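You operate a simulated robot arm through the tools that you are given. There is no shell and no other tool. Be economical: measure what you need, move in short steps, check, and stop when the job is done.

Carry out the task below with a simulated two-armed robot. There is one attempt and no reset: what you move stays moved.

Task
Set the yellow and the white cup out on the teapot stand, drawn out wide.
Fine: stand held steady with the other hand while its stiff half slides out; slid straight back to the middle line of the table top; yellow cup by the grip, white on the pale slats.
Where things are to end (x, y in the base frame): teapot stand within 0.035 m of [0.6, 0.06].

Only the result counts: the job must be done as asked and must still hold three seconds after the hand-in. Knocking over, shifting, dropping, spilling or breaking anything else fails it.

Robot
Two 6-joint arms with two-finger parallel grippers on one trunk, on a base that drives. Base frame: it is fixed to the floor where the robot stands at the start and does not move with it; the origin is under the middle of the robot, x ahead of it, y to its left, z up; the surface under the hand at the start is at about z = 0.78. Lengths are in m, angles in rad, forces in N, time in s.
The left shoulder is at the start at [0.06, 0.187, 1.097], the right one opposite. With the tool pointing down near the work surface each hand reaches from about 0.24 to 0.62 m from the robot's upright axis, wherever it stands, measured 20 degrees to its own side. Places, roughly: long table [0.6, 0, 0.8]; pale slats of the teapot stand [0.5, 0.1, 0.8]; sliding half of the teapot stand [0.5, 0, 0.8]; teapot stand [0.5, 0.1, 0.8]. Payload 1.57 kg a hand.
Tool frame (each hand has its own): the origin (TCP) lies between the finger pads and is the grasp point; the fingertips stand 0.03 m ahead of it; z points along the fingers, y is the line along which they close. The gripper opens to 0.11 m. The fingers are 0.024 m wide and 0.012 m thick; the gripper's body (0.048 by 0.112 m) begins 0.078 m behind the TCP.
Orientation is that of the tool frame in the base frame, as [roll, pitch, yaw] about the fixed x, y, z axes, in that order (R = Rz(yaw) Ry(pitch) Rx(roll)). With the fingers straight down and closing along the base's y, the tool's x points along the base's -x, its y along +y and its z along -z.

Tools
- The arms move only by the tool arm_command. It takes "left_moves", "right_moves" or both (then of equal length, played together; a hand with none holds still); each is a list of rows, each a list of 7 numbers: the shift along the tool's x, y, z in m, then the turn, a rotation vector about the tool's x, y, z in rad, then the gripper command, from -1 (fully open) to 1 (shut), values between in proportion. In form: [[x, y, z, rx, ry, rz, jaw], ...]. A call has 1 to 10 rows; each row shifts and turns the commanded pose from where the row before left it, along the tool's axes as they then stand. A row lasts 0.2 s, in which the tool goes at most 0.05 m and 0.15 rad; a call with a longer step from one row to the next is refused whole, and so is a gripper value outside its range. A pose out of reach is approached as far as the arm can. The call stops where the force on the tool passes 90 N (or 10 N more than at its start, if that is more) or the arm is blocked; 0.2 s more then pass. The fingers move at their own pace (about 0.153 m/s each) and stop on an object; they squeeze with about 39 N. The grip force told is the motor's: it shows also when the fingers shut on nothing. Time passes only in rows, and 0.2 s behind the last, so rows that do not move let the fingers close. It gives the time, the measured TCP pose, the force on the tool (base axes), the opening and the grip force at its end, in the units of the frame above (readings bear some noise), with the torque about the TCP (base axes, N m) and any sound that the robot's microphone picked up.
- Cameras (640 x 400 px; columns grow to the right, rows downward): "scene" is now at [0.0049, 0.0083, 1.6278]; the picture's right is [0.09, -1.00, 0.00], its down [-0.81, -0.07, -0.59] and it looks along [0.59, 0.05, -0.81] (base axes); focal length 284 px, centre (320, 200). "left" rides on the left gripper at [0.07, -0.016, -0.141] in its tool frame; the picture's right is [0.23, 0.97, 0.00], its down [-0.86, 0.20, -0.48] and it looks along [-0.47, 0.11, 0.88] (tool axes); focal length 222 px, centre (320, 200). "right" rides on the right gripper at [0.07, 0.016, -0.141] in its tool frame; the picture's right is [-0.23, 0.97, 0.00], its down [-0.86, -0.20, -0.48] and it looks along [-0.47, -0.11, 0.88] (tool axes); focal length 222 px, centre (320, 200). There is no depth. A picture from a camera that has moved, and an enlarged one, comes with that camera's place and axes in the base frame and with its lens. The place of the scene camera against the robot may be out by one fixed shift of up to 0.012 m in any direction.
- snapshot(camera): a new picture of that camera. No time passes.
- slide_trunk(by): slides the trunk up (or, below 0, down) by that many m; the arms and the scene camera ride with it, the base frame stays. It gives what a move gives, with no picture.
- drive_base(legs): drives the robot by 1 to 6 legs, each [ahead, left, turn to the left] in m, m and rad, along the robot's own axes; the way and the turn of a leg run together, so that a leg with both is an arc; at most 1.5 m and 3.142 rad a leg. The arms and the cameras ride along, it lands a little off, and it stops where it bumps. It gives what a move gives.
- head_to(pan, tilt): turns the head with the scene camera to pan (to the left, within 1.501 rad either way) and tilt (down, from -0.506 to 1.204), counted from straight ahead of the robot. It gives what a move gives.
- zoom(camera, box): a new picture of the part [left, top, right, bottom] of that camera's present view, enlarged. No time passes.
- sign_off(): hands the job in; it is judged then, once.

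Work in short steps. Places have to be worked out from the pictures, the camera data and where the tool is seen: move nearer, look again, correct. Check each grasp and each placing, and mend what went wrong. You have 120 turns and 108 pictures in all, those below and enlarged ones among them. Open the grippers and draw the arms clear of the work before you hand the job in, unless the task says otherwise; then end with one line.

The tools are called after ">>>" as name(argument=value, ...) on one line, values as JSON. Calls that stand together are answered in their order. arm_command: Moves the arms, as the interface text tells. Its arguments: {"type":"object","properties":{"left_moves":{"type":"array"},"right_moves":{"type":"array"}},"required":[]} The other tools are called the same way: slide_trunk (by) slides the trunk up or down; drive_base (legs) drives the base; head_to (pan, tilt) turns the head that bears the scene camera; snapshot (camera) takes a picture; zoom (camera, box) takes an enlarged picture of a part of a camera's view; sign_off () hands the job in.

At the start:

```text
time_s: 0.0
left_position: [0.3518, 0.2712, 1.0663]
left_tcp_rot: [-3.14, -0.001, 3.141]
left_force: [0.4, 0.1, -0.6]
left_ft_torque: [0.01, 0.03, -0.03]
left_width: 0.11
left_grip_force: 0.1
right_position: [0.3397, -0.0469, 1.0473]
right_tcp_rot: [-3.141, 0.0, 3.142]
right_force: [0.9, -0.4, -0.3]
right_ft_torque: [0.02, -0.03, 0.0]
right_width: 0.11
right_grip_force: 0.1
trunk travel left (down, up): [-0.725, 0.265]
robot x, y, heading: [-0.0035, 0.0003, -0.003]
head pan, tilt: [0.087, 0.942]
```

scene: 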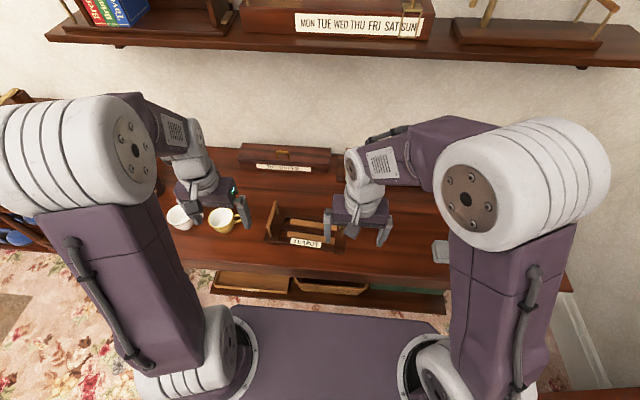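
right: 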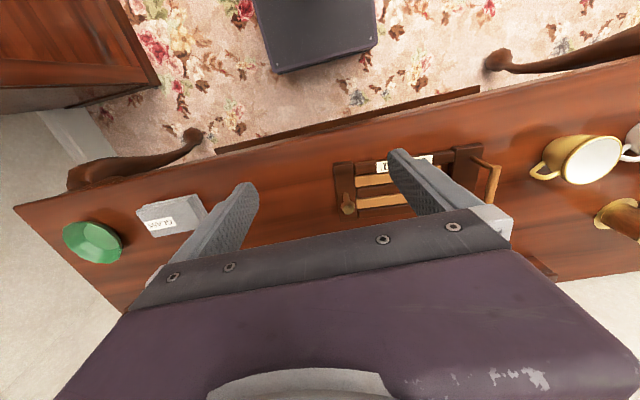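
left: 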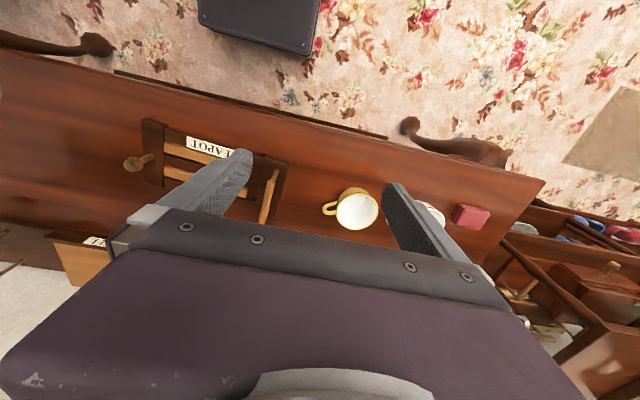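

I'll first look closely at the stand and cups from the scene camera and the left camera.

>>> zoom(camera="scene", box=[150, 130, 470, 330])

>>> zoom(camera="left", box=[100, 80, 500, 280])

>>> zoom(camera="right", box=[300, 100, 640, 280])

```text
2.00 times, centred on (310, 230) of scene
camera zoom: at [0.0049, 0.0083, 1.6278], right [0.09, -1.0, 0.0], down [-0.81, -0.07, -0.59], along [0.59, 0.05, -0.81], focal length 568 px, centre (340, 140)
```

zoom: 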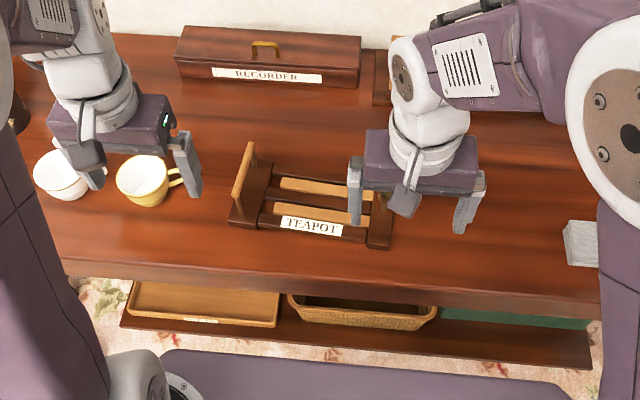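

```text
1.60 times, centred on (300, 180) of left
camera zoom: at [0.2817, 0.2543, 1.2065], right [-0.23, 0.97, 0.0], down [0.86, 0.2, 0.48], along [0.47, 0.11, -0.88], focal length 355 px, centre (352, 232)
```

zoom: 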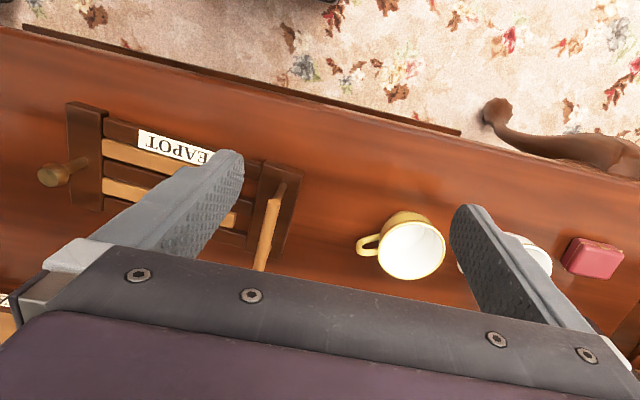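

```text
1.88 times, centred on (470, 190) of right
camera zoom: at [0.2703, -0.0298, 1.1889], right [0.23, 0.97, 0.0], down [0.86, -0.2, 0.48], along [0.47, -0.11, -0.88], focal length 418 px, centre (38, 219)
```

zoom: 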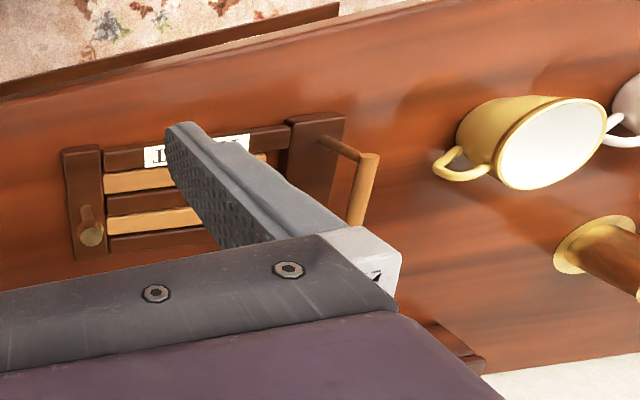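

The stand has an upright bar grip at its left end and a knob at its right end. I'll move the right arm to the right and up, for a clear view.

>>> arm_command(right_moves=[[0, -0.05, -0.01, 0, 0, 0, -1], [0, -0.05, -0.01, 0, 0, 0, -1], [0, -0.05, 0, 0, 0, 0, -1], [0, -0.05, 0, 0, 0, 0, -1], [0, -0.05, 0, 0, 0, 0, -1]], left_moves=[[0, 0.03, 0, 0, 0, 0, -1], [0, 0.03, 0, 0, 0, 0, -1], [0.02, 0.03, 0, 0, 0, 0, -1], [0.03, 0.02, 0, 0, 0, 0, -1], [0.03, 0, 0, 0, 0, 0, -1]])

>>> snapshot(camera="scene")

>>> zoom(camera="scene", box=[220, 180, 380, 280])

>>> snapshot(camera="right")

>>> snapshot(camera="left")

```text
refused: row 1 steps farther than a row can; nothing moved
```

```text
101 pictures are left
camera scene: at [0.0049, 0.0083, 1.6278], right [0.09, -1.0, 0.0], down [-0.81, -0.07, -0.59], along [0.59, 0.05, -0.81], focal length 284 px, centre (320, 200)
```

scene: 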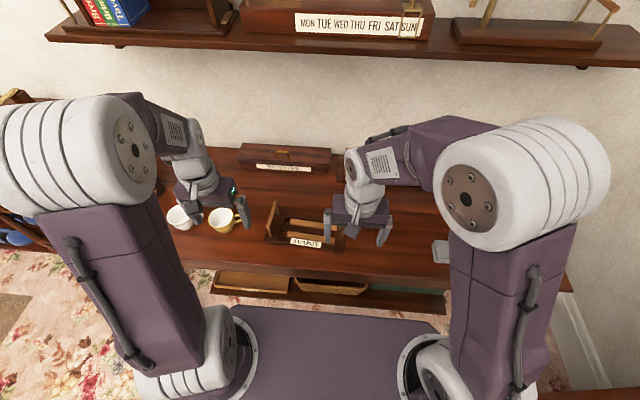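

```text
4.00 times, centred on (300, 230) of scene
camera zoom: at [0.0049, 0.0083, 1.6278], right [0.09, -1.0, 0.0], down [-0.81, -0.07, -0.59], along [0.59, 0.05, -0.81], focal length 1136 px, centre (400, 80)
```

zoom: 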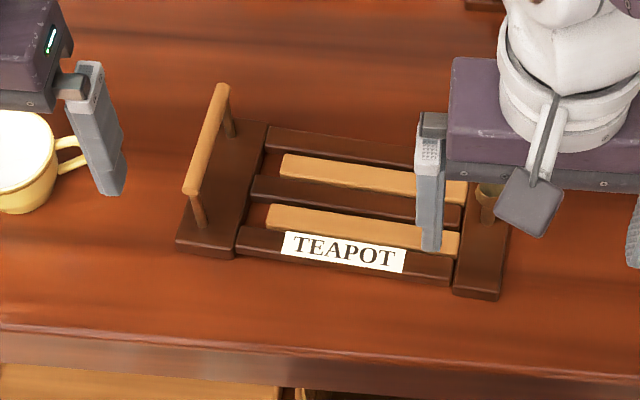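

```text
99 pictures are left
camera right: at [0.2703, -0.0298, 1.1889], right [0.23, 0.97, 0.0], down [0.86, -0.2, 0.48], along [0.47, -0.11, -0.88], focal length 222 px, centre (320, 200)
```

right: 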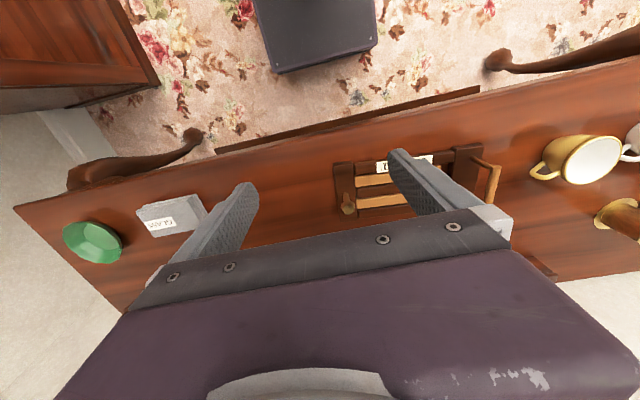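

```text
98 pictures are left
camera left: at [0.2817, 0.2543, 1.2065], right [-0.23, 0.97, 0.0], down [0.86, 0.2, 0.48], along [0.47, 0.11, -0.88], focal length 222 px, centre (320, 200)
```

left: 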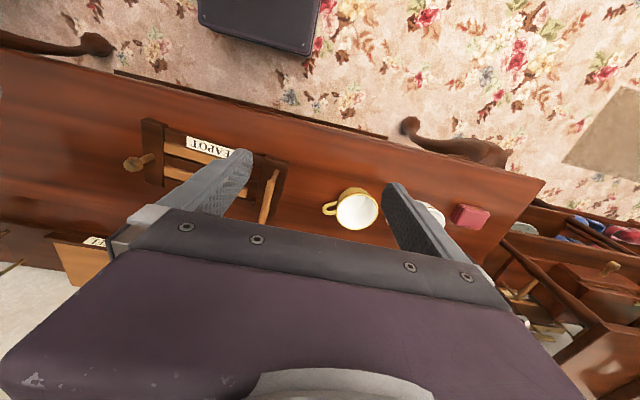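

The first row was slightly too long, so nothing moved. I'll repeat it with shorter steps.

>>> arm_command(right_moves=[[0, -0.045, -0.01, 0, 0, 0, -1], [0, -0.045, -0.01, 0, 0, 0, -1], [0, -0.045, 0, 0, 0, 0, -1], [0, -0.045, 0, 0, 0, 0, -1], [0, -0.045, 0, 0, 0, 0, -1]], left_moves=[[0, -0.045, 0, 0, 0, 0, -1], [0, -0.045, 0, 0, 0, 0, -1], [0, -0.045, 0, 0, 0, 0, -1], [0, -0.045, 0, 0, 0, 0, -1], [0, 0, 0, 0, 0, 0, -1]])

>>> snapshot(camera="left")

>>> snapshot(camera="scene")

```text
time_s: 1.2
left_position: [0.3508, 0.0886, 1.0681]
left_tcp_rot: [3.141, 0.0, 3.141]
left_force: [-1.0, 0.0, -0.5]
left_ft_torque: [0.04, 0.01, 0.01]
left_width: 0.1102
left_grip_force: 0.0
right_position: [0.3446, -0.2714, 1.068]
right_tcp_rot: [3.142, 0.002, -3.141]
right_force: [-0.6, 0.2, -0.1]
right_ft_torque: [0.01, -0.01, 0.0]
right_width: 0.11
right_grip_force: 0.0
trunk travel left (down, up): [-0.725, 0.265]
robot x, y, heading: [-0.0019, 0.0006, -0.001]
head pan, tilt: [0.087, 0.942]
```

```text
97 pictures are left
camera left: at [0.2806, 0.0727, 1.2089], right [-0.23, 0.97, 0.0], down [0.86, 0.2, 0.48], along [0.47, 0.11, -0.88], focal length 222 px, centre (320, 200)
```

left: 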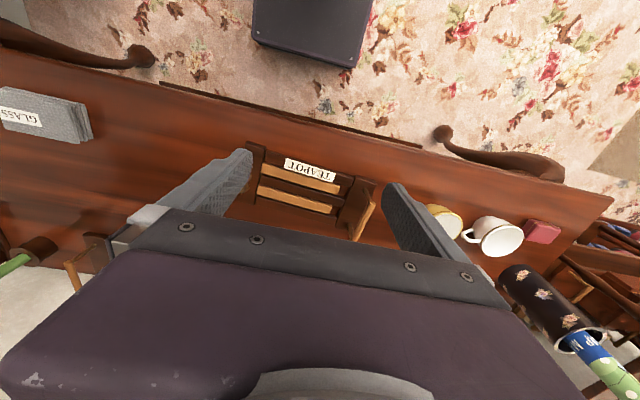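

```text
96 pictures are left
camera scene: at [0.005, 0.0075, 1.6278], right [0.09, -1.0, 0.0], down [-0.81, -0.07, -0.59], along [0.59, 0.05, -0.81], focal length 284 px, centre (320, 200)
```

scene: 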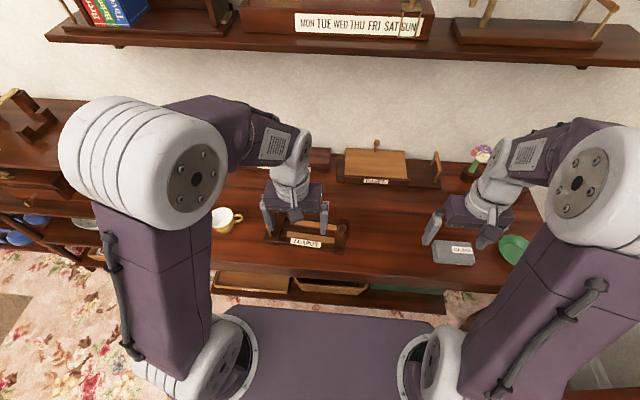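

Both hands are off to the sides. I'll look in detail at the knob, the grip and the table around the stand.

>>> zoom(camera="scene", box=[250, 200, 370, 275])

>>> zoom(camera="left", box=[220, 120, 420, 245])

>>> zoom(camera="scene", box=[200, 130, 520, 330])

```text
5.33 times, centred on (310, 238) of scene
camera zoom: at [0.005, 0.0075, 1.6278], right [0.09, -1.0, 0.0], down [-0.81, -0.07, -0.59], along [0.59, 0.05, -0.81], focal length 1515 px, centre (373, 0)
```

zoom: 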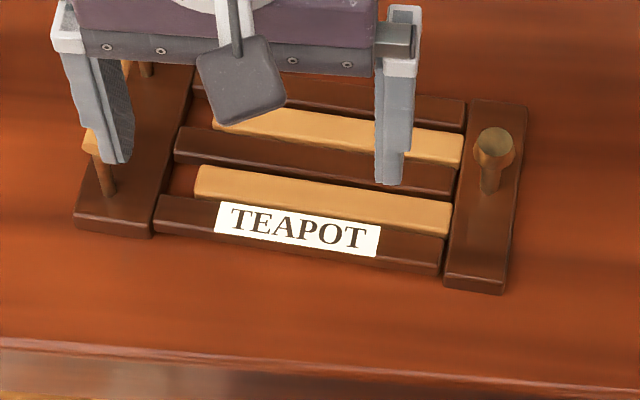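

```text
3.20 times, centred on (320, 182) of left
camera zoom: at [0.2806, 0.0727, 1.2089], right [-0.23, 0.97, 0.0], down [0.86, 0.2, 0.48], along [0.47, 0.11, -0.88], focal length 711 px, centre (320, 256)
```

zoom: 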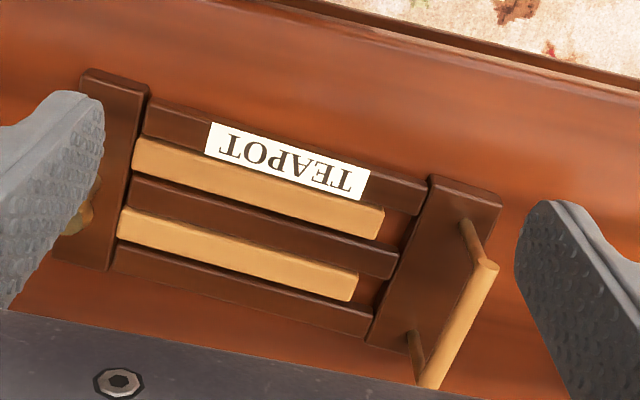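

```text
2.00 times, centred on (360, 230) of scene
camera zoom: at [0.005, 0.0075, 1.6278], right [0.09, -1.0, 0.0], down [-0.81, -0.07, -0.59], along [0.59, 0.05, -0.81], focal length 568 px, centre (240, 140)
```

zoom: 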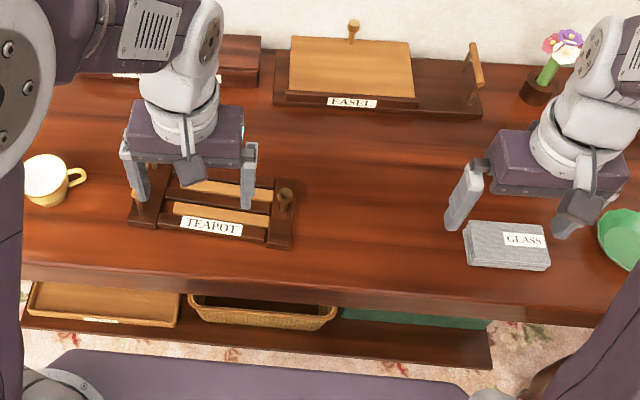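

The pale slats belong to the right-hand knob half, and the dark rails to the half with the bar grip. The stand is turned about -0.09 rad. It must go back to x 0.6, which is at the edge of my reach, so I'll drive 0.08 m ahead; the base front seems about 0.1 m clear of the table edge.

>>> drive_base(legs=[[0.08, 0, 0]])

>>> snapshot(camera="right")

>>> snapshot(camera="scene")

```text
time_s: 2.3
left_position: [0.4296, 0.0893, 1.0686]
left_tcp_rot: [3.141, 0.001, 3.138]
left_force: [0.3, 0.7, 0.2]
left_ft_torque: [0.01, -0.01, -0.02]
left_width: 0.1102
left_grip_force: 0.1
right_position: [0.4232, -0.2722, 1.0678]
right_tcp_rot: [-3.141, 0.002, 3.14]
right_force: [-0.1, 0.0, -0.1]
right_ft_torque: [0.01, -0.04, 0.02]
right_width: 0.1098
right_grip_force: 0.1
trunk travel left (down, up): [-0.725, 0.265]
robot x, y, heading: [0.0791, -0.0016, -0.001]
head pan, tilt: [0.087, 0.942]
```

```text
92 pictures are left
camera right: at [0.3512, -0.2547, 1.2099], right [0.23, 0.97, 0.0], down [0.85, -0.2, 0.48], along [0.47, -0.11, -0.88], focal length 222 px, centre (320, 200)
```

right: 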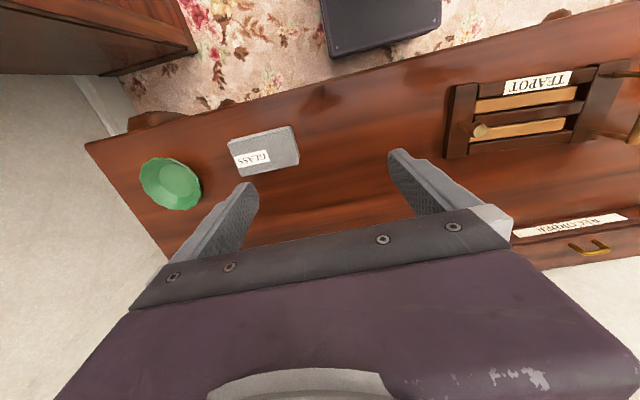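

```text
91 pictures are left
camera scene: at [0.0829, 0.0078, 1.6279], right [0.09, -1.0, 0.0], down [-0.81, -0.07, -0.59], along [0.59, 0.05, -0.81], focal length 284 px, centre (320, 200)
```

scene: 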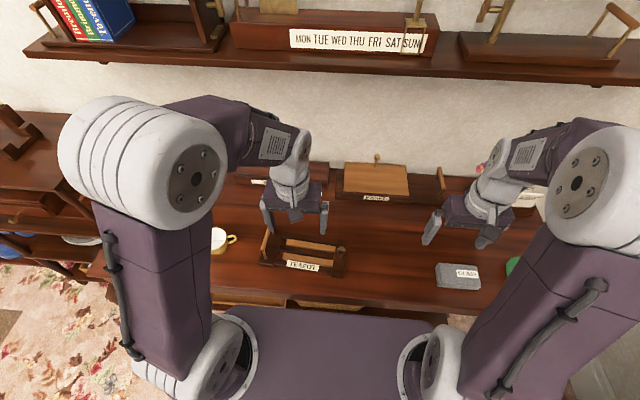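

The drive landed well. Now I'll bring the left hand above the grip bar (about 0.48, 0.20) and the right hand above the knob (about 0.48, -0.02), still well up, turning both by the stand's yaw.

>>> arm_command(left_moves=[[-0.01, 0.03, 0.02, 0, 0, 0.022, -1], [-0.01, 0.03, 0.02, 0, 0, 0.022, -1], [-0.01, 0.03, 0.02, 0, 0, 0.022, -1], [-0.01, 0.025, 0.02, 0, 0, 0.022, -1], [-0.005, 0, 0.02, 0, 0, 0, -1]], right_moves=[[0, 0.04, 0.02, 0, 0, 0.022, -1], [0, 0.04, 0.02, 0, 0, 0.022, -1], [0, 0.04, 0.02, 0, 0, 0.022, -1], [0, 0.04, 0.02, 0, 0, 0.022, -1], [0, 0.03, 0.02, 0, 0, 0, -1]])

>>> snapshot(camera="left")

>>> snapshot(camera="right")

```text
time_s: 3.5
left_position: [0.4817, 0.2034, 0.9649]
left_tcp_rot: [3.141, -0.002, 3.051]
left_force: [0.5, 0.9, 0.8]
left_ft_torque: [0.0, 0.03, 0.02]
left_width: 0.11
left_grip_force: 0.0
right_position: [0.4332, -0.0798, 0.9667]
right_tcp_rot: [-3.14, 0.0, 3.052]
right_force: [0.1, 0.1, -1.0]
right_ft_torque: [0.02, 0.0, 0.0]
right_width: 0.1101
right_grip_force: 0.1
trunk travel left (down, up): [-0.725, 0.265]
robot x, y, heading: [0.0808, -0.0004, -0.004]
head pan, tilt: [0.087, 0.942]
```

```text
90 pictures are left
camera left: at [0.4101, 0.1933, 1.1066], right [-0.14, 0.99, 0.0], down [0.87, 0.12, 0.48], along [0.47, 0.07, -0.88], focal length 222 px, centre (320, 200)
```

left: 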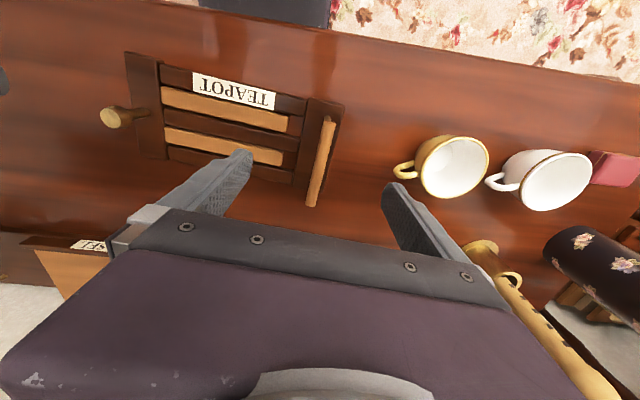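

```text
89 pictures are left
camera right: at [0.3641, -0.0577, 1.108], right [0.31, 0.95, 0.0], down [0.83, -0.28, 0.48], along [0.45, -0.15, -0.88], focal length 222 px, centre (320, 200)
```

right: 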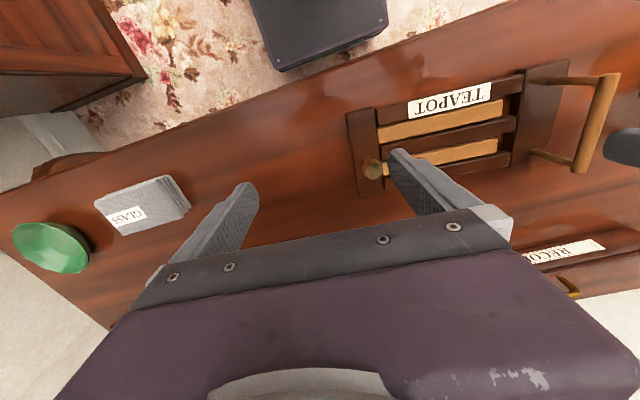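

By triangulation the knob is at (0.4755, -0.027), top about z 0.85, and the bar is centred at (0.491, 0.207, 0.860). I'll move both hands straight above these at z 0.90 and look again.

>>> arm_command(left_moves=[[-0.005, 0.002, 0.01, 0, 0, 0, -1], [-0.005, 0.002, 0.01, 0, 0, 0, -1], [0, 0, 0.015, 0, 0, 0, -1], [0, 0, 0.03, 0, 0, 0, -1], [0, 0, 0, 0, 0, 0, -1]], right_moves=[[-0.0187, 0.028, 0, 0, 0, 0, -1], [-0.0187, 0.028, 0, 0, 0, 0, -1], [0, 0, 0.033, 0, 0, 0, -1], [0, 0, 0.033, 0, 0, 0, -1], [0, 0, 0, 0, 0, 0, -1]])

>>> snapshot(camera="left")

>>> snapshot(camera="right")

```text
time_s: 4.7
left_position: [0.4893, 0.2056, 0.9041]
left_tcp_rot: [-3.14, 0.0, 3.053]
left_force: [-0.1, 0.2, -0.3]
left_ft_torque: [-0.03, 0.0, 0.01]
left_width: 0.1099
left_grip_force: 0.1
right_position: [0.4711, -0.0283, 0.9028]
right_tcp_rot: [3.142, 0.0, 3.053]
right_force: [-0.5, -0.8, 0.7]
right_ft_torque: [0.0, -0.02, 0.02]
right_width: 0.1101
right_grip_force: 0.1
trunk travel left (down, up): [-0.725, 0.265]
robot x, y, heading: [0.0798, 0.0013, -0.001]
head pan, tilt: [0.087, 0.942]
```

```text
88 pictures are left
camera left: at [0.4184, 0.1955, 1.0445], right [-0.14, 0.99, 0.0], down [0.87, 0.12, 0.48], along [0.47, 0.07, -0.88], focal length 222 px, centre (320, 200)
```

left: 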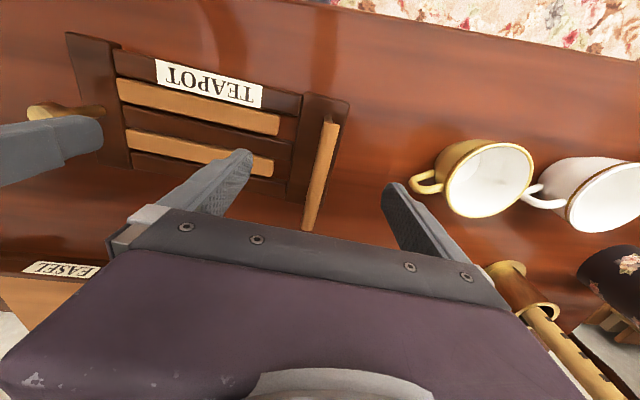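

```text
87 pictures are left
camera right: at [0.4028, -0.0061, 1.0435], right [0.31, 0.95, 0.0], down [0.83, -0.27, 0.48], along [0.45, -0.15, -0.88], focal length 222 px, centre (320, 200)
```

right: 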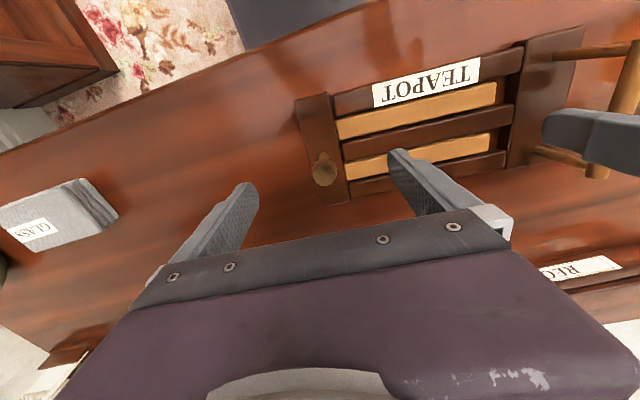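

Estimates hold: the knob is at (0.476, -0.026) and the bar at (0.489, 0.208). I'll lower the left hand to z 0.857 and close it on the bar while the right hand goes to z 0.845 around the knob, still open.

>>> arm_command(left_moves=[[0, 0.002, 0.02, 0, 0, 0, -1], [0, 0, 0.02, 0, 0, 0, -1], [0, 0, 0.007, 0, 0, 0, -1], [0, 0, 0, 0, 0, 0, -0.3], [0, 0, 0, 0, 0, 0, 0.3], [0, 0, 0, 0, 0, 0, 1], [0, 0, 0, 0, 0, 0, 1]], right_moves=[[-0.005, 0.003, 0.02, 0, 0, 0, -1], [0, 0, 0.02, 0, 0, 0, -1], [0, 0, 0.018, 0, 0, 0, -1], [0, 0, 0, 0, 0, 0, -1], [0, 0, 0, 0, 0, 0, -1], [0, 0, 0, 0, 0, 0, -1], [0, 0, 0, 0, 0, 0, -1]])

>>> snapshot(camera="left")

>>> snapshot(camera="right")

```text
time_s: 6.3
left_position: [0.4898, 0.2076, 0.8565]
left_tcp_rot: [3.141, -0.002, 3.052]
left_force: [-0.5, -0.9, 0.5]
left_ft_torque: [-0.03, -0.04, 0.04]
left_width: 0.0142
left_grip_force: 31.0
right_position: [0.4777, -0.0257, 0.8451]
right_tcp_rot: [-3.141, 0.0, 3.053]
right_force: [1.3, -0.4, 0.7]
right_ft_torque: [0.0, 0.03, 0.0]
right_width: 0.1101
right_grip_force: 0.0
trunk travel left (down, up): [-0.725, 0.265]
robot x, y, heading: [0.0796, 0.0001, -0.001]
head pan, tilt: [0.087, 0.942]
```

```text
86 pictures are left
camera left: at [0.4188, 0.1976, 0.998], right [-0.14, 0.99, 0.0], down [0.87, 0.12, 0.48], along [0.47, 0.07, -0.88], focal length 222 px, centre (320, 200)
```

left: 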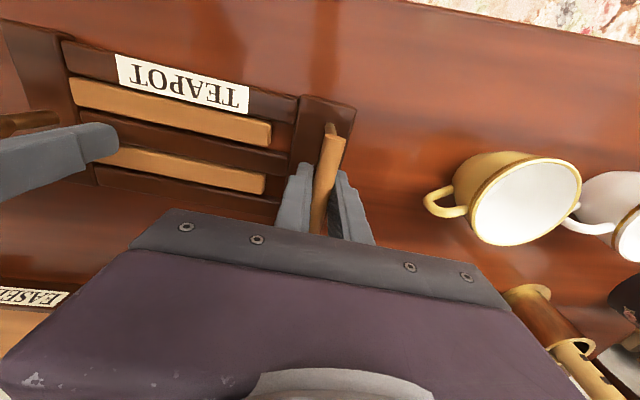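

```text
85 pictures are left
camera right: at [0.4098, -0.0029, 0.986], right [0.31, 0.95, 0.0], down [0.83, -0.27, 0.48], along [0.45, -0.15, -0.88], focal length 222 px, centre (320, 200)
```

right: 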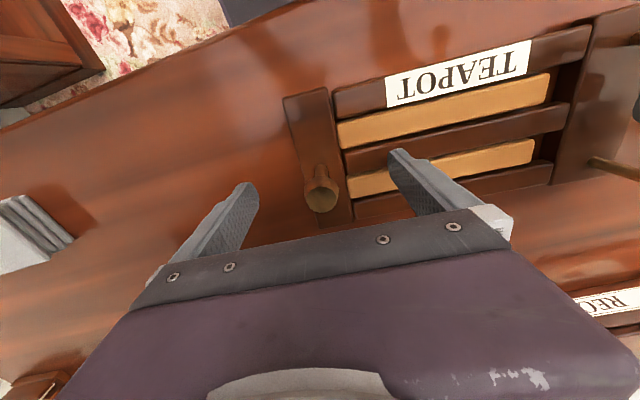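

The bar is firmly held (14 mm) and the knob sits between the right fingers. I'll lower the right hand by 4 mm more and close it on the knob.

>>> arm_command(right_moves=[[0, 0, 0.004, 0, 0, 0, -1], [0, 0, 0, 0, 0, 0, -0.3], [0, 0, 0, 0, 0, 0, 0.3], [0, 0, 0, 0, 0, 0, 1], [0, 0, 0, 0, 0, 0, 1]], left_moves=[[0, 0, 0, 0, 0, 0, 1], [0, 0, 0, 0, 0, 0, 1], [0, 0, 0, 0, 0, 0, 1], [0, 0, 0, 0, 0, 0, 1], [0, 0, 0, 0, 0, 0, 1]])

>>> snapshot(camera="right")

```text
time_s: 7.5
left_position: [0.4908, 0.2076, 0.8572]
left_tcp_rot: [-3.14, 0.0, 3.053]
left_force: [0.6, -2.0, 0.8]
left_ft_torque: [-0.01, -0.01, 0.05]
left_width: 0.0145
left_grip_force: 30.7
right_position: [0.4794, -0.0249, 0.8414]
right_tcp_rot: [-3.139, -0.001, 3.054]
right_force: [0.9, 1.0, -0.3]
right_ft_torque: [0.12, -0.25, -0.05]
right_width: 0.0234
right_grip_force: 35.3
trunk travel left (down, up): [-0.725, 0.265]
robot x, y, heading: [0.0817, 0.0014, -0.003]
head pan, tilt: [0.087, 0.942]
```

```text
84 pictures are left
camera right: at [0.41, -0.003, 0.9819], right [0.31, 0.95, 0.0], down [0.83, -0.28, 0.48], along [0.45, -0.15, -0.88], focal length 222 px, centre (320, 200)
```

right: 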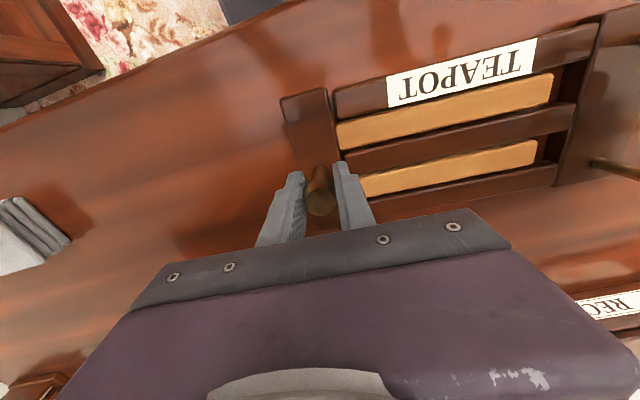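

The knob is gripped (23 mm). I'll pull the right hand along the slide (tool -y) in small steps while the left holds still.

>>> arm_command(right_moves=[[0, -0.01, 0, 0, 0, 0, 1], [0, -0.01, 0, 0, 0, 0, 1], [0, -0.01, 0, 0, 0, 0, 1], [0, -0.01, 0, 0, 0, 0, 1]], left_moves=[[0, 0, 0, 0, 0, 0, 1], [0, 0, 0, 0, 0, 0, 1], [0, 0, 0, 0, 0, 0, 1], [0, 0, 0, 0, 0, 0, 1]])

>>> snapshot(camera="right")

```text
time_s: 8.5
left_position: [0.4908, 0.2079, 0.8569]
left_tcp_rot: [-3.14, 0.0, 3.053]
left_force: [-0.2, -1.2, 3.4]
left_ft_torque: [0.0, 0.21, 0.12]
left_width: 0.0145
left_grip_force: 30.8
right_position: [0.4753, -0.0665, 0.8411]
right_tcp_rot: [3.141, 0.0, 3.053]
right_force: [-0.5, 1.8, -0.5]
right_ft_torque: [-0.03, -0.56, -0.01]
right_width: 0.0235
right_grip_force: 35.7
trunk travel left (down, up): [-0.725, 0.265]
robot x, y, heading: [0.0795, -0.0009, -0.001]
head pan, tilt: [0.087, 0.942]
```

```text
83 pictures are left
camera right: at [0.4068, -0.0444, 0.9824], right [0.31, 0.95, 0.0], down [0.83, -0.28, 0.48], along [0.45, -0.15, -0.88], focal length 222 px, centre (320, 200)
```

right: 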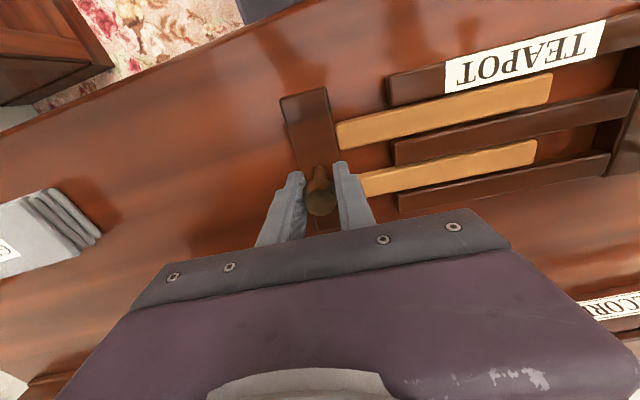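

It slides out with the left half staying put. I'll continue in small steps and watch for the stop.

>>> arm_command(right_moves=[[0, -0.01, 0, 0, 0, 0, 1], [0, -0.01, 0, 0, 0, 0, 1], [0, -0.008, 0, 0, 0, 0, 1]], left_moves=[[0, 0, 0, 0, 0, 0, 1], [0, 0, 0, 0, 0, 0, 1], [0, 0, 0, 0, 0, 0, 1]])

>>> snapshot(camera="right")

```text
time_s: 9.3
left_position: [0.4907, 0.208, 0.857]
left_tcp_rot: [3.141, -0.001, 3.053]
left_force: [0.3, -2.3, 0.4]
left_ft_torque: [0.0, 0.3, 0.13]
left_width: 0.0145
left_grip_force: 30.7
right_position: [0.472, -0.0939, 0.8418]
right_tcp_rot: [3.142, -0.001, 3.054]
right_force: [-1.2, 2.7, 0.4]
right_ft_torque: [0.02, -0.49, 0.16]
right_width: 0.0234
right_grip_force: 35.8
trunk travel left (down, up): [-0.725, 0.265]
robot x, y, heading: [0.081, 0.0013, -0.003]
head pan, tilt: [0.087, 0.942]
```

```text
82 pictures are left
camera right: at [0.4043, -0.0719, 0.9822], right [0.31, 0.95, 0.0], down [0.83, -0.27, 0.48], along [0.45, -0.15, -0.88], focal length 222 px, centre (320, 200)
```

right: 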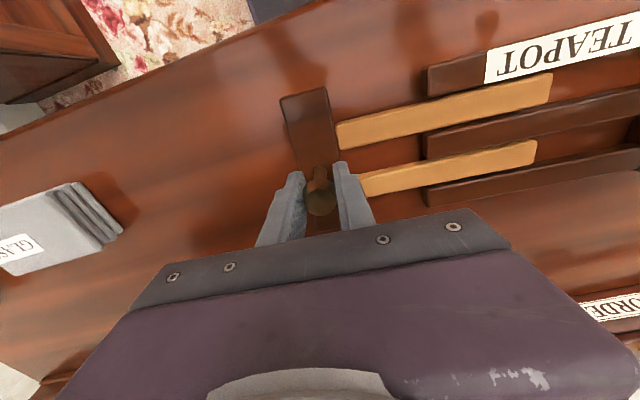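

Drawn out about 7 cm so far, with no resistance at all. I'll keep pulling in 5 mm steps.

>>> arm_command(right_moves=[[0, -0.006, 0, 0, 0, 0, 1], [0, -0.006, 0, 0, 0, 0, 1], [0, -0.006, 0, 0, 0, 0, 1], [0, -0.006, 0, 0, 0, 0, 1]], left_moves=[[0, 0, 0, 0, 0, 0, 1], [0, 0, 0, 0, 0, 0, 1], [0, 0, 0, 0, 0, 0, 1], [0, 0, 0, 0, 0, 0, 1]])

>>> snapshot(camera="right")

```text
time_s: 10.3
left_position: [0.4897, 0.2071, 0.8578]
left_tcp_rot: [3.14, -0.001, 3.053]
left_force: [0.9, -1.7, -0.1]
left_ft_torque: [0.03, -0.01, 0.03]
left_width: 0.0144
left_grip_force: 30.5
right_position: [0.4715, -0.1161, 0.8404]
right_tcp_rot: [-3.14, 0.002, 3.052]
right_force: [1.7, 5.3, 7.2]
right_ft_torque: [0.14, 0.43, -0.09]
right_width: 0.0233
right_grip_force: 35.5
trunk travel left (down, up): [-0.725, 0.265]
robot x, y, heading: [0.0833, 0.001, -0.004]
head pan, tilt: [0.087, 0.942]
```

```text
81 pictures are left
camera right: at [0.4017, -0.0941, 0.9818], right [0.31, 0.95, 0.0], down [0.83, -0.27, 0.48], along [0.46, -0.15, -0.88], focal length 222 px, centre (320, 200)
```

right: 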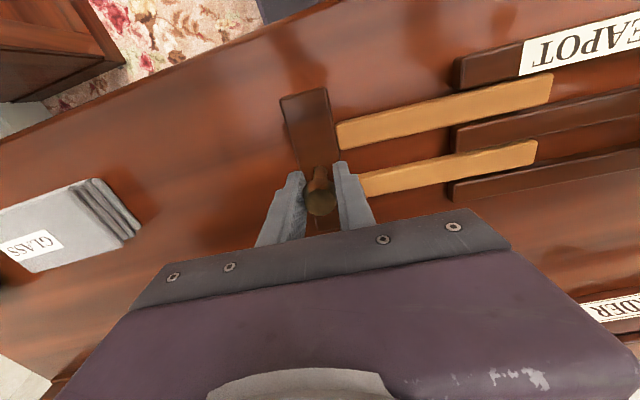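

Drawn out about 9 cm, with a slight force rise. I'll pull a bit further to find the stop.

>>> arm_command(right_moves=[[0, -0.005, 0, 0, 0, 0, 1], [0, -0.005, 0, 0, 0, 0, 1], [0, -0.005, 0, 0, 0, 0, 1]], left_moves=[[0, 0, 0, 0, 0, 0, 1], [0, 0, 0, 0, 0, 0, 1], [0, 0, 0, 0, 0, 0, 1]])

>>> snapshot(camera="right")

```text
time_s: 11.1
left_position: [0.491, 0.2089, 0.8563]
left_tcp_rot: [-3.14, 0.0, 3.053]
left_force: [0.4, -3.0, 0.4]
left_ft_torque: [0.06, 0.12, 0.15]
left_width: 0.0143
left_grip_force: 30.3
right_position: [0.4694, -0.1313, 0.8401]
right_tcp_rot: [-3.141, 0.0, 3.052]
right_force: [0.5, 5.6, 6.2]
right_ft_torque: [0.1, -0.27, 0.07]
right_width: 0.0233
right_grip_force: 35.5
trunk travel left (down, up): [-0.725, 0.265]
robot x, y, heading: [0.0785, -0.0011, 0.0]
head pan, tilt: [0.087, 0.942]
```

```text
80 pictures are left
camera right: at [0.4006, -0.1095, 0.9818], right [0.31, 0.95, 0.0], down [0.83, -0.27, 0.48], along [0.46, -0.15, -0.88], focal length 222 px, centre (320, 200)
```

right: 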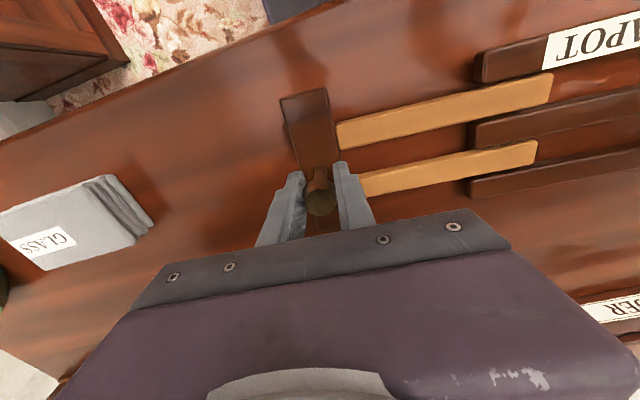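

Still sliding freely at about 10.6 cm, with slats overlapping the rails by about 6 cm. I'll continue carefully.

>>> arm_command(right_moves=[[0, -0.005, 0, 0, 0, 0, 1], [0, -0.005, 0, 0, 0, 0, 1], [0, -0.005, 0, 0, 0, 0, 1]], left_moves=[[0, 0, 0, 0, 0, 0, 1], [0, 0, 0, 0, 0, 0, 1], [0, 0, 0, 0, 0, 0, 1]])

>>> snapshot(camera="right")

```text
time_s: 11.9
left_position: [0.4885, 0.2061, 0.8564]
left_tcp_rot: [-3.141, -0.002, 3.049]
left_force: [-2.7, -72.9, 1.9]
left_ft_torque: [0.41, -0.02, 0.5]
left_width: 0.0246
left_grip_force: 36.0
right_position: [0.4689, -0.1444, 0.8401]
right_tcp_rot: [3.14, 0.006, 3.058]
right_force: [3.7, 78.1, 6.6]
right_ft_torque: [-0.08, -0.3, 0.1]
right_width: 0.0285
right_grip_force: 38.4
trunk travel left (down, up): [-0.725, 0.265]
robot x, y, heading: [0.078, -0.0027, 0.001]
head pan, tilt: [0.087, 0.942]
```

```text
79 pictures are left
camera right: at [0.4001, -0.123, 0.9815], right [0.31, 0.95, 0.0], down [0.83, -0.27, 0.48], along [0.46, -0.15, -0.88], focal length 222 px, centre (320, 200)
```

right: 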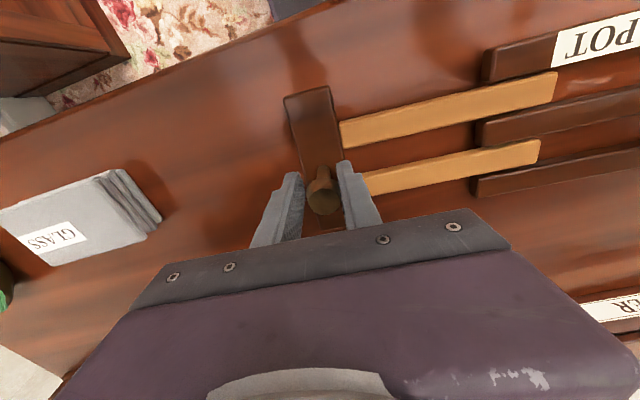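

The end stop is reached: about 75 N on both hands, with the fingers slightly pushed open. I'll ease the right hand back a few millimetres to relieve the load.

>>> arm_command(right_moves=[[0, 0.005, 0, 0, 0, 0, 1], [0, 0.001, 0, 0, 0, 0, 1]], left_moves=[[0, 0, 0, 0, 0, 0, 1], [0, 0, 0, 0, 0, 0, 1]])

>>> snapshot(camera="scene")

>>> zoom(camera="scene", box=[230, 180, 390, 280])

```text
time_s: 12.5
left_position: [0.4901, 0.2056, 0.8574]
left_tcp_rot: [3.141, -0.001, 3.048]
left_force: [-2.3, -67.9, -9.7]
left_ft_torque: [0.48, 0.22, 0.44]
left_width: 0.0205
left_grip_force: 33.6
right_position: [0.4694, -0.1407, 0.8402]
right_tcp_rot: [3.141, 0.004, 3.056]
right_force: [4.8, 60.7, 21.9]
right_ft_torque: [0.12, -0.67, 0.0]
right_width: 0.0232
right_grip_force: 36.1
trunk travel left (down, up): [-0.725, 0.265]
robot x, y, heading: [0.0781, -0.0013, -0.004]
head pan, tilt: [0.087, 0.942]
```

```text
78 pictures are left
camera scene: at [0.0842, 0.0076, 1.6279], right [0.08, -1.0, 0.0], down [-0.81, -0.07, -0.59], along [0.59, 0.05, -0.81], focal length 284 px, centre (320, 200)
```

scene: 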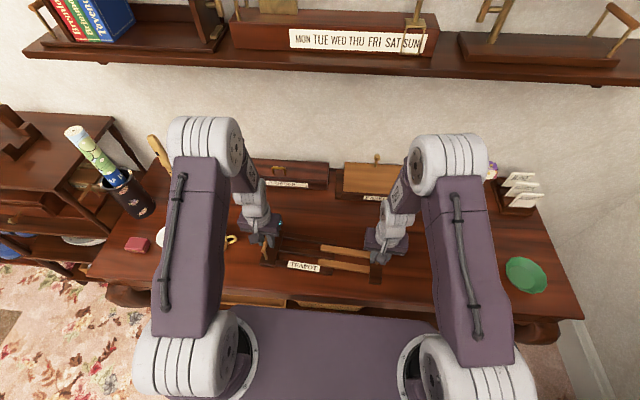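

```text
4.00 times, centred on (310, 230) of scene
camera zoom: at [0.0842, 0.0076, 1.6279], right [0.08, -1.0, 0.0], down [-0.81, -0.07, -0.59], along [0.59, 0.05, -0.81], focal length 1136 px, centre (360, 80)
```

zoom: 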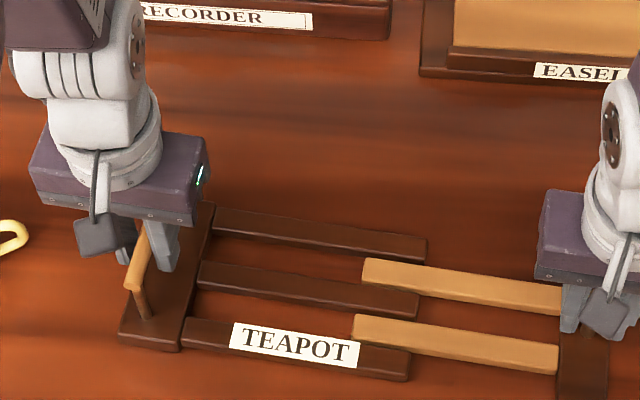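

Fully drawn out to the stop. Next I'll relax the right hand a little more, still gripping, then check the load before sliding.

>>> arm_command(right_moves=[[0, 0.004, 0, 0, 0, 0, 1], [0, 0.003, 0, 0, 0, 0, 1]], left_moves=[[0, 0, 0, 0, 0, 0, 1], [0, 0, 0, 0, 0, 0, 1]])

```text
time_s: 13.1
left_position: [0.4899, 0.2073, 0.8567]
left_tcp_rot: [3.141, 0.001, 3.05]
left_force: [-3.6, -42.0, -7.8]
left_ft_torque: [0.32, 0.58, 0.08]
left_width: 0.0145
left_grip_force: 30.5
right_position: [0.4676, -0.137, 0.8412]
right_tcp_rot: [3.141, 0.001, 3.052]
right_force: [4.1, 34.4, 21.7]
right_ft_torque: [0.08, -0.36, -0.03]
right_width: 0.0232
right_grip_force: 35.8
trunk travel left (down, up): [-0.725, 0.265]
robot x, y, heading: [0.0819, 0.0004, -0.004]
head pan, tilt: [0.087, 0.942]
```

A mild tension remains, which keeps it drawn out. I'll relax 2 mm more and slide both hands together toward +x (slightly -y), half the way first.

>>> arm_command(right_moves=[[0, 0.002, 0, 0, 0, 0, 1], [-0.01, -0.0012, 0, 0, 0, 0, 1], [-0.01, -0.0012, 0, 0, 0, 0, 1], [-0.01, -0.0012, 0, 0, 0, 0, 1], [-0.01, -0.0012, 0, 0, 0, 0, 1], [-0.01, -0.0012, 0, 0, 0, 0, 1], [-0.01, -0.0012, 0, 0, 0, 0, 1]], left_moves=[[0, 0, 0, 0, 0, 0, 1], [-0.01, -0.0012, 0, 0, 0, 0, 1], [-0.01, -0.0012, 0, 0, 0, 0, 1], [-0.01, -0.0012, 0, 0, 0, 0, 1], [-0.01, -0.0012, 0, 0, 0, 0, 1], [-0.01, -0.0012, 0, 0, 0, 0, 1], [-0.01, -0.0012, 0, 0, 0, 0, 1]])

>>> snapshot(camera="scene")

```text
time_s: 14.7
left_position: [0.5512, 0.1934, 0.8568]
left_tcp_rot: [-3.141, 0.001, 3.052]
left_force: [-0.4, 4.0, 3.3]
left_ft_torque: [-0.06, -0.42, -0.04]
left_width: 0.0141
left_grip_force: 30.7
right_position: [0.5289, -0.1454, 0.8394]
right_tcp_rot: [-3.141, 0.0, 3.052]
right_force: [0.6, -3.2, -2.1]
right_ft_torque: [-0.08, 0.47, -0.01]
right_width: 0.0236
right_grip_force: 35.4
trunk travel left (down, up): [-0.725, 0.265]
robot x, y, heading: [0.0809, 0.0002, -0.003]
head pan, tilt: [0.087, 0.942]
```

```text
76 pictures are left
camera scene: at [0.085, 0.0078, 1.6278], right [0.09, -1.0, 0.0], down [-0.81, -0.07, -0.59], along [0.59, 0.05, -0.81], focal length 284 px, centre (320, 200)
```

scene: 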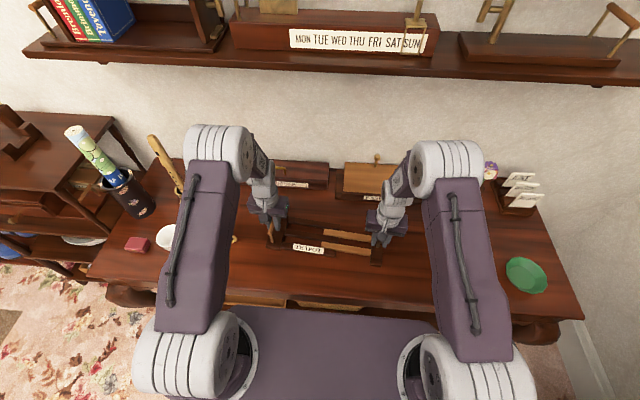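

The stand moved 6 cm with both hands. I'll do the remaining 5.7 cm, then draw the right hand out against the stop again.

>>> arm_command(right_moves=[[-0.0096, -0.001, 0, 0, 0, 0, 1], [-0.0096, -0.001, 0, 0, 0, 0, 1], [-0.0096, -0.001, 0, 0, 0, 0, 1], [-0.0096, -0.001, 0, 0, 0, 0, 1], [-0.0096, -0.001, 0, 0, 0, 0, 1], [-0.0096, -0.001, 0, 0, 0, 0, 1], [0, -0.003, 0, 0, 0, 0, 1], [0, -0.003, 0, 0, 0, 0, 1]], left_moves=[[-0.0096, -0.001, 0, 0, 0, 0, 1], [-0.0096, -0.001, 0, 0, 0, 0, 1], [-0.0096, -0.001, 0, 0, 0, 0, 1], [-0.0096, -0.001, 0, 0, 0, 0, 1], [-0.0096, -0.001, 0, 0, 0, 0, 1], [-0.0096, -0.001, 0, 0, 0, 0, 1], [0, 0, 0, 0, 0, 0, 1], [0, 0, 0, 0, 0, 0, 1]])

>>> snapshot(camera="right")

>>> snapshot(camera="left")

```text
time_s: 16.5
left_position: [0.6057, 0.1819, 0.8575]
left_tcp_rot: [-3.139, 0.0, 3.052]
left_force: [-1.4, -28.6, 4.8]
left_ft_torque: [0.14, 0.23, 0.01]
left_width: 0.0142
left_grip_force: 30.4
right_position: [0.5844, -0.1604, 0.841]
right_tcp_rot: [3.141, 0.002, 3.053]
right_force: [1.8, 32.1, -0.1]
right_ft_torque: [-0.16, 0.01, 0.03]
right_width: 0.0234
right_grip_force: 36.2
trunk travel left (down, up): [-0.725, 0.265]
robot x, y, heading: [0.0787, 0.0, -0.003]
head pan, tilt: [0.087, 0.942]
```

```text
75 pictures are left
camera right: at [0.5156, -0.1388, 0.9817], right [0.31, 0.95, 0.0], down [0.83, -0.28, 0.48], along [0.46, -0.15, -0.88], focal length 222 px, centre (320, 200)
```

right: 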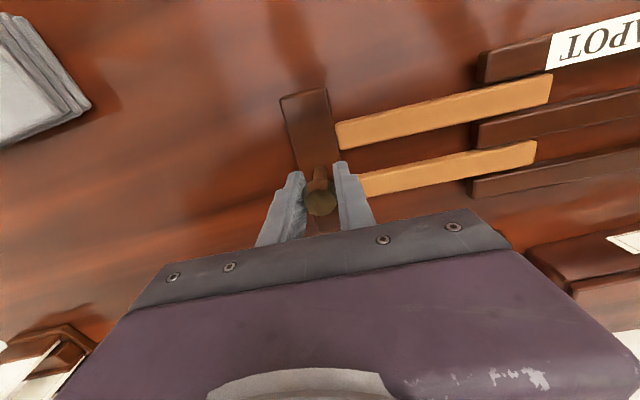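

```text
74 pictures are left
camera left: at [0.5346, 0.172, 0.9979], right [-0.14, 0.99, 0.0], down [0.87, 0.12, 0.48], along [0.47, 0.06, -0.88], focal length 222 px, centre (320, 200)
```

left: 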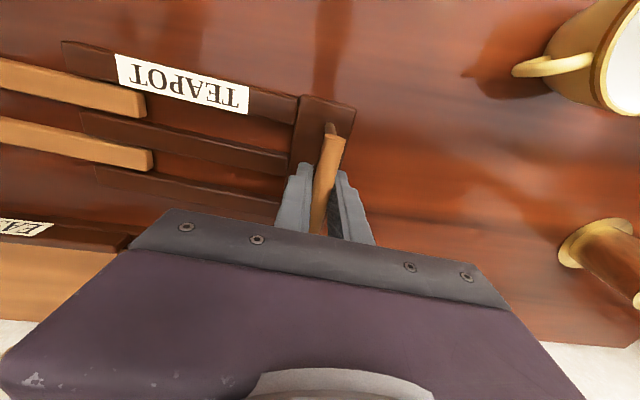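

Fully extended (30 N against the stop). I'll ease 2.5 mm, open both grippers and lift straight up.

>>> arm_command(right_moves=[[0, 0.0025, 0, 0, 0, 0, 1], [0, 0, 0, 0, 0, 0, 0.3], [0, 0, 0, 0, 0, 0, -0.5], [0, 0, 0, 0, 0, 0, -0.5], [0, 0, -0.03, 0, 0, 0, -0.5], [0, 0, -0.03, 0, 0, 0, -0.5], [0, 0, -0.04, 0, 0, 0, -0.5]], left_moves=[[0, 0, 0, 0, 0, 0, 1], [0, 0, 0, 0, 0, 0, 1], [0, 0, 0, 0, 0, 0, 0.3], [0, 0, 0, 0, 0, 0, -0.5], [0, 0, -0.03, 0, 0, 0, -0.5], [0, 0, -0.03, 0, 0, 0, -0.5], [0, 0, -0.04, 0, 0, 0, -0.5]])

>>> snapshot(camera="right")

>>> snapshot(camera="left")

```text
time_s: 18.1
left_position: [0.6036, 0.1844, 0.9571]
left_tcp_rot: [-3.141, 0.001, 3.052]
left_force: [0.4, 1.0, 0.4]
left_ft_torque: [-0.03, -0.03, 0.04]
left_width: 0.0826
left_grip_force: 0.2
right_position: [0.5828, -0.1587, 0.9401]
right_tcp_rot: [-3.141, 0.0, 3.052]
right_force: [0.0, 0.1, 0.0]
right_ft_torque: [0.04, 0.02, -0.02]
right_width: 0.0822
right_grip_force: 0.1
trunk travel left (down, up): [-0.725, 0.265]
robot x, y, heading: [0.0804, 0.0016, -0.0]
head pan, tilt: [0.087, 0.942]
```

```text
73 pictures are left
camera right: at [0.5139, -0.1365, 1.0821], right [0.31, 0.95, 0.0], down [0.83, -0.27, 0.48], along [0.45, -0.15, -0.88], focal length 222 px, centre (320, 200)
```

right: 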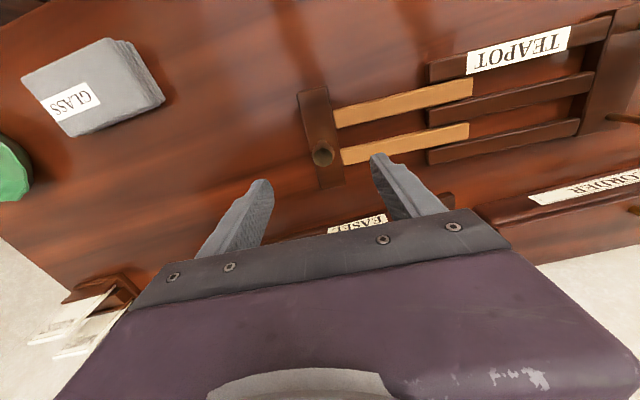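

```text
72 pictures are left
camera left: at [0.5321, 0.1745, 1.0976], right [-0.14, 0.99, 0.0], down [0.87, 0.12, 0.48], along [0.47, 0.07, -0.88], focal length 222 px, centre (320, 200)
```

left: 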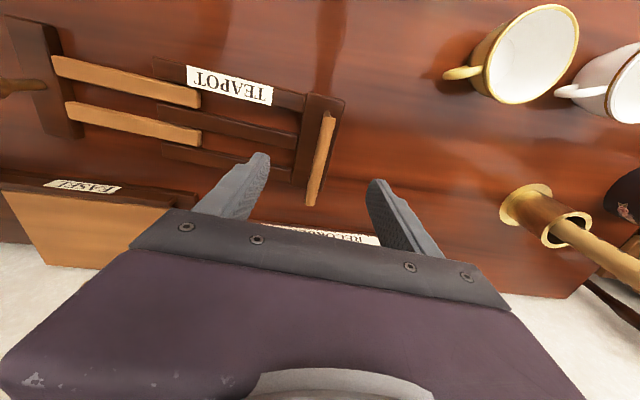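

The stand is now at x about 0.60 and fully drawn out. I'll zoom in to measure rails, slats and cups precisely.

>>> zoom(camera="left", box=[0, 0, 360, 225])

>>> zoom(camera="left", box=[420, 0, 640, 138])

```text
1.78 times, centred on (180, 112) of left
camera zoom: at [0.5321, 0.1745, 1.0976], right [-0.14, 0.99, 0.0], down [0.87, 0.12, 0.48], along [0.47, 0.07, -0.88], focal length 395 px, centre (569, 356)
```

zoom: 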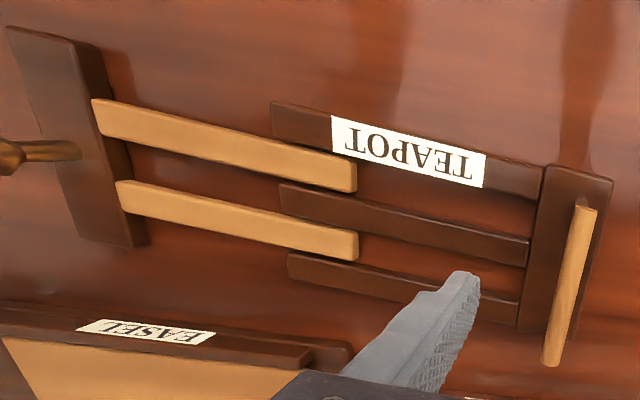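

```text
2.90 times, centred on (530, 69) of left
camera zoom: at [0.5321, 0.1745, 1.0976], right [-0.14, 0.99, 0.0], down [0.87, 0.12, 0.48], along [0.47, 0.07, -0.88], focal length 644 px, centre (-289, 580)
```

zoom: 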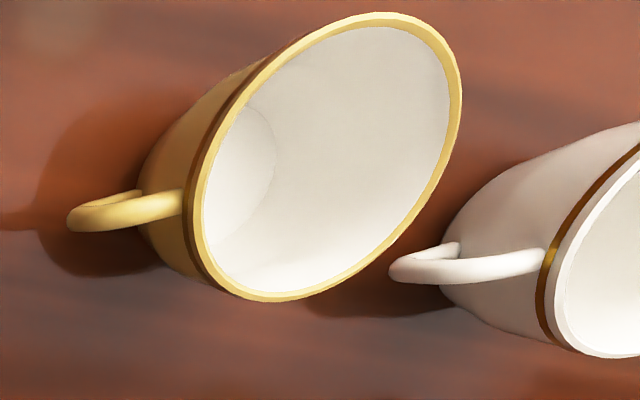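

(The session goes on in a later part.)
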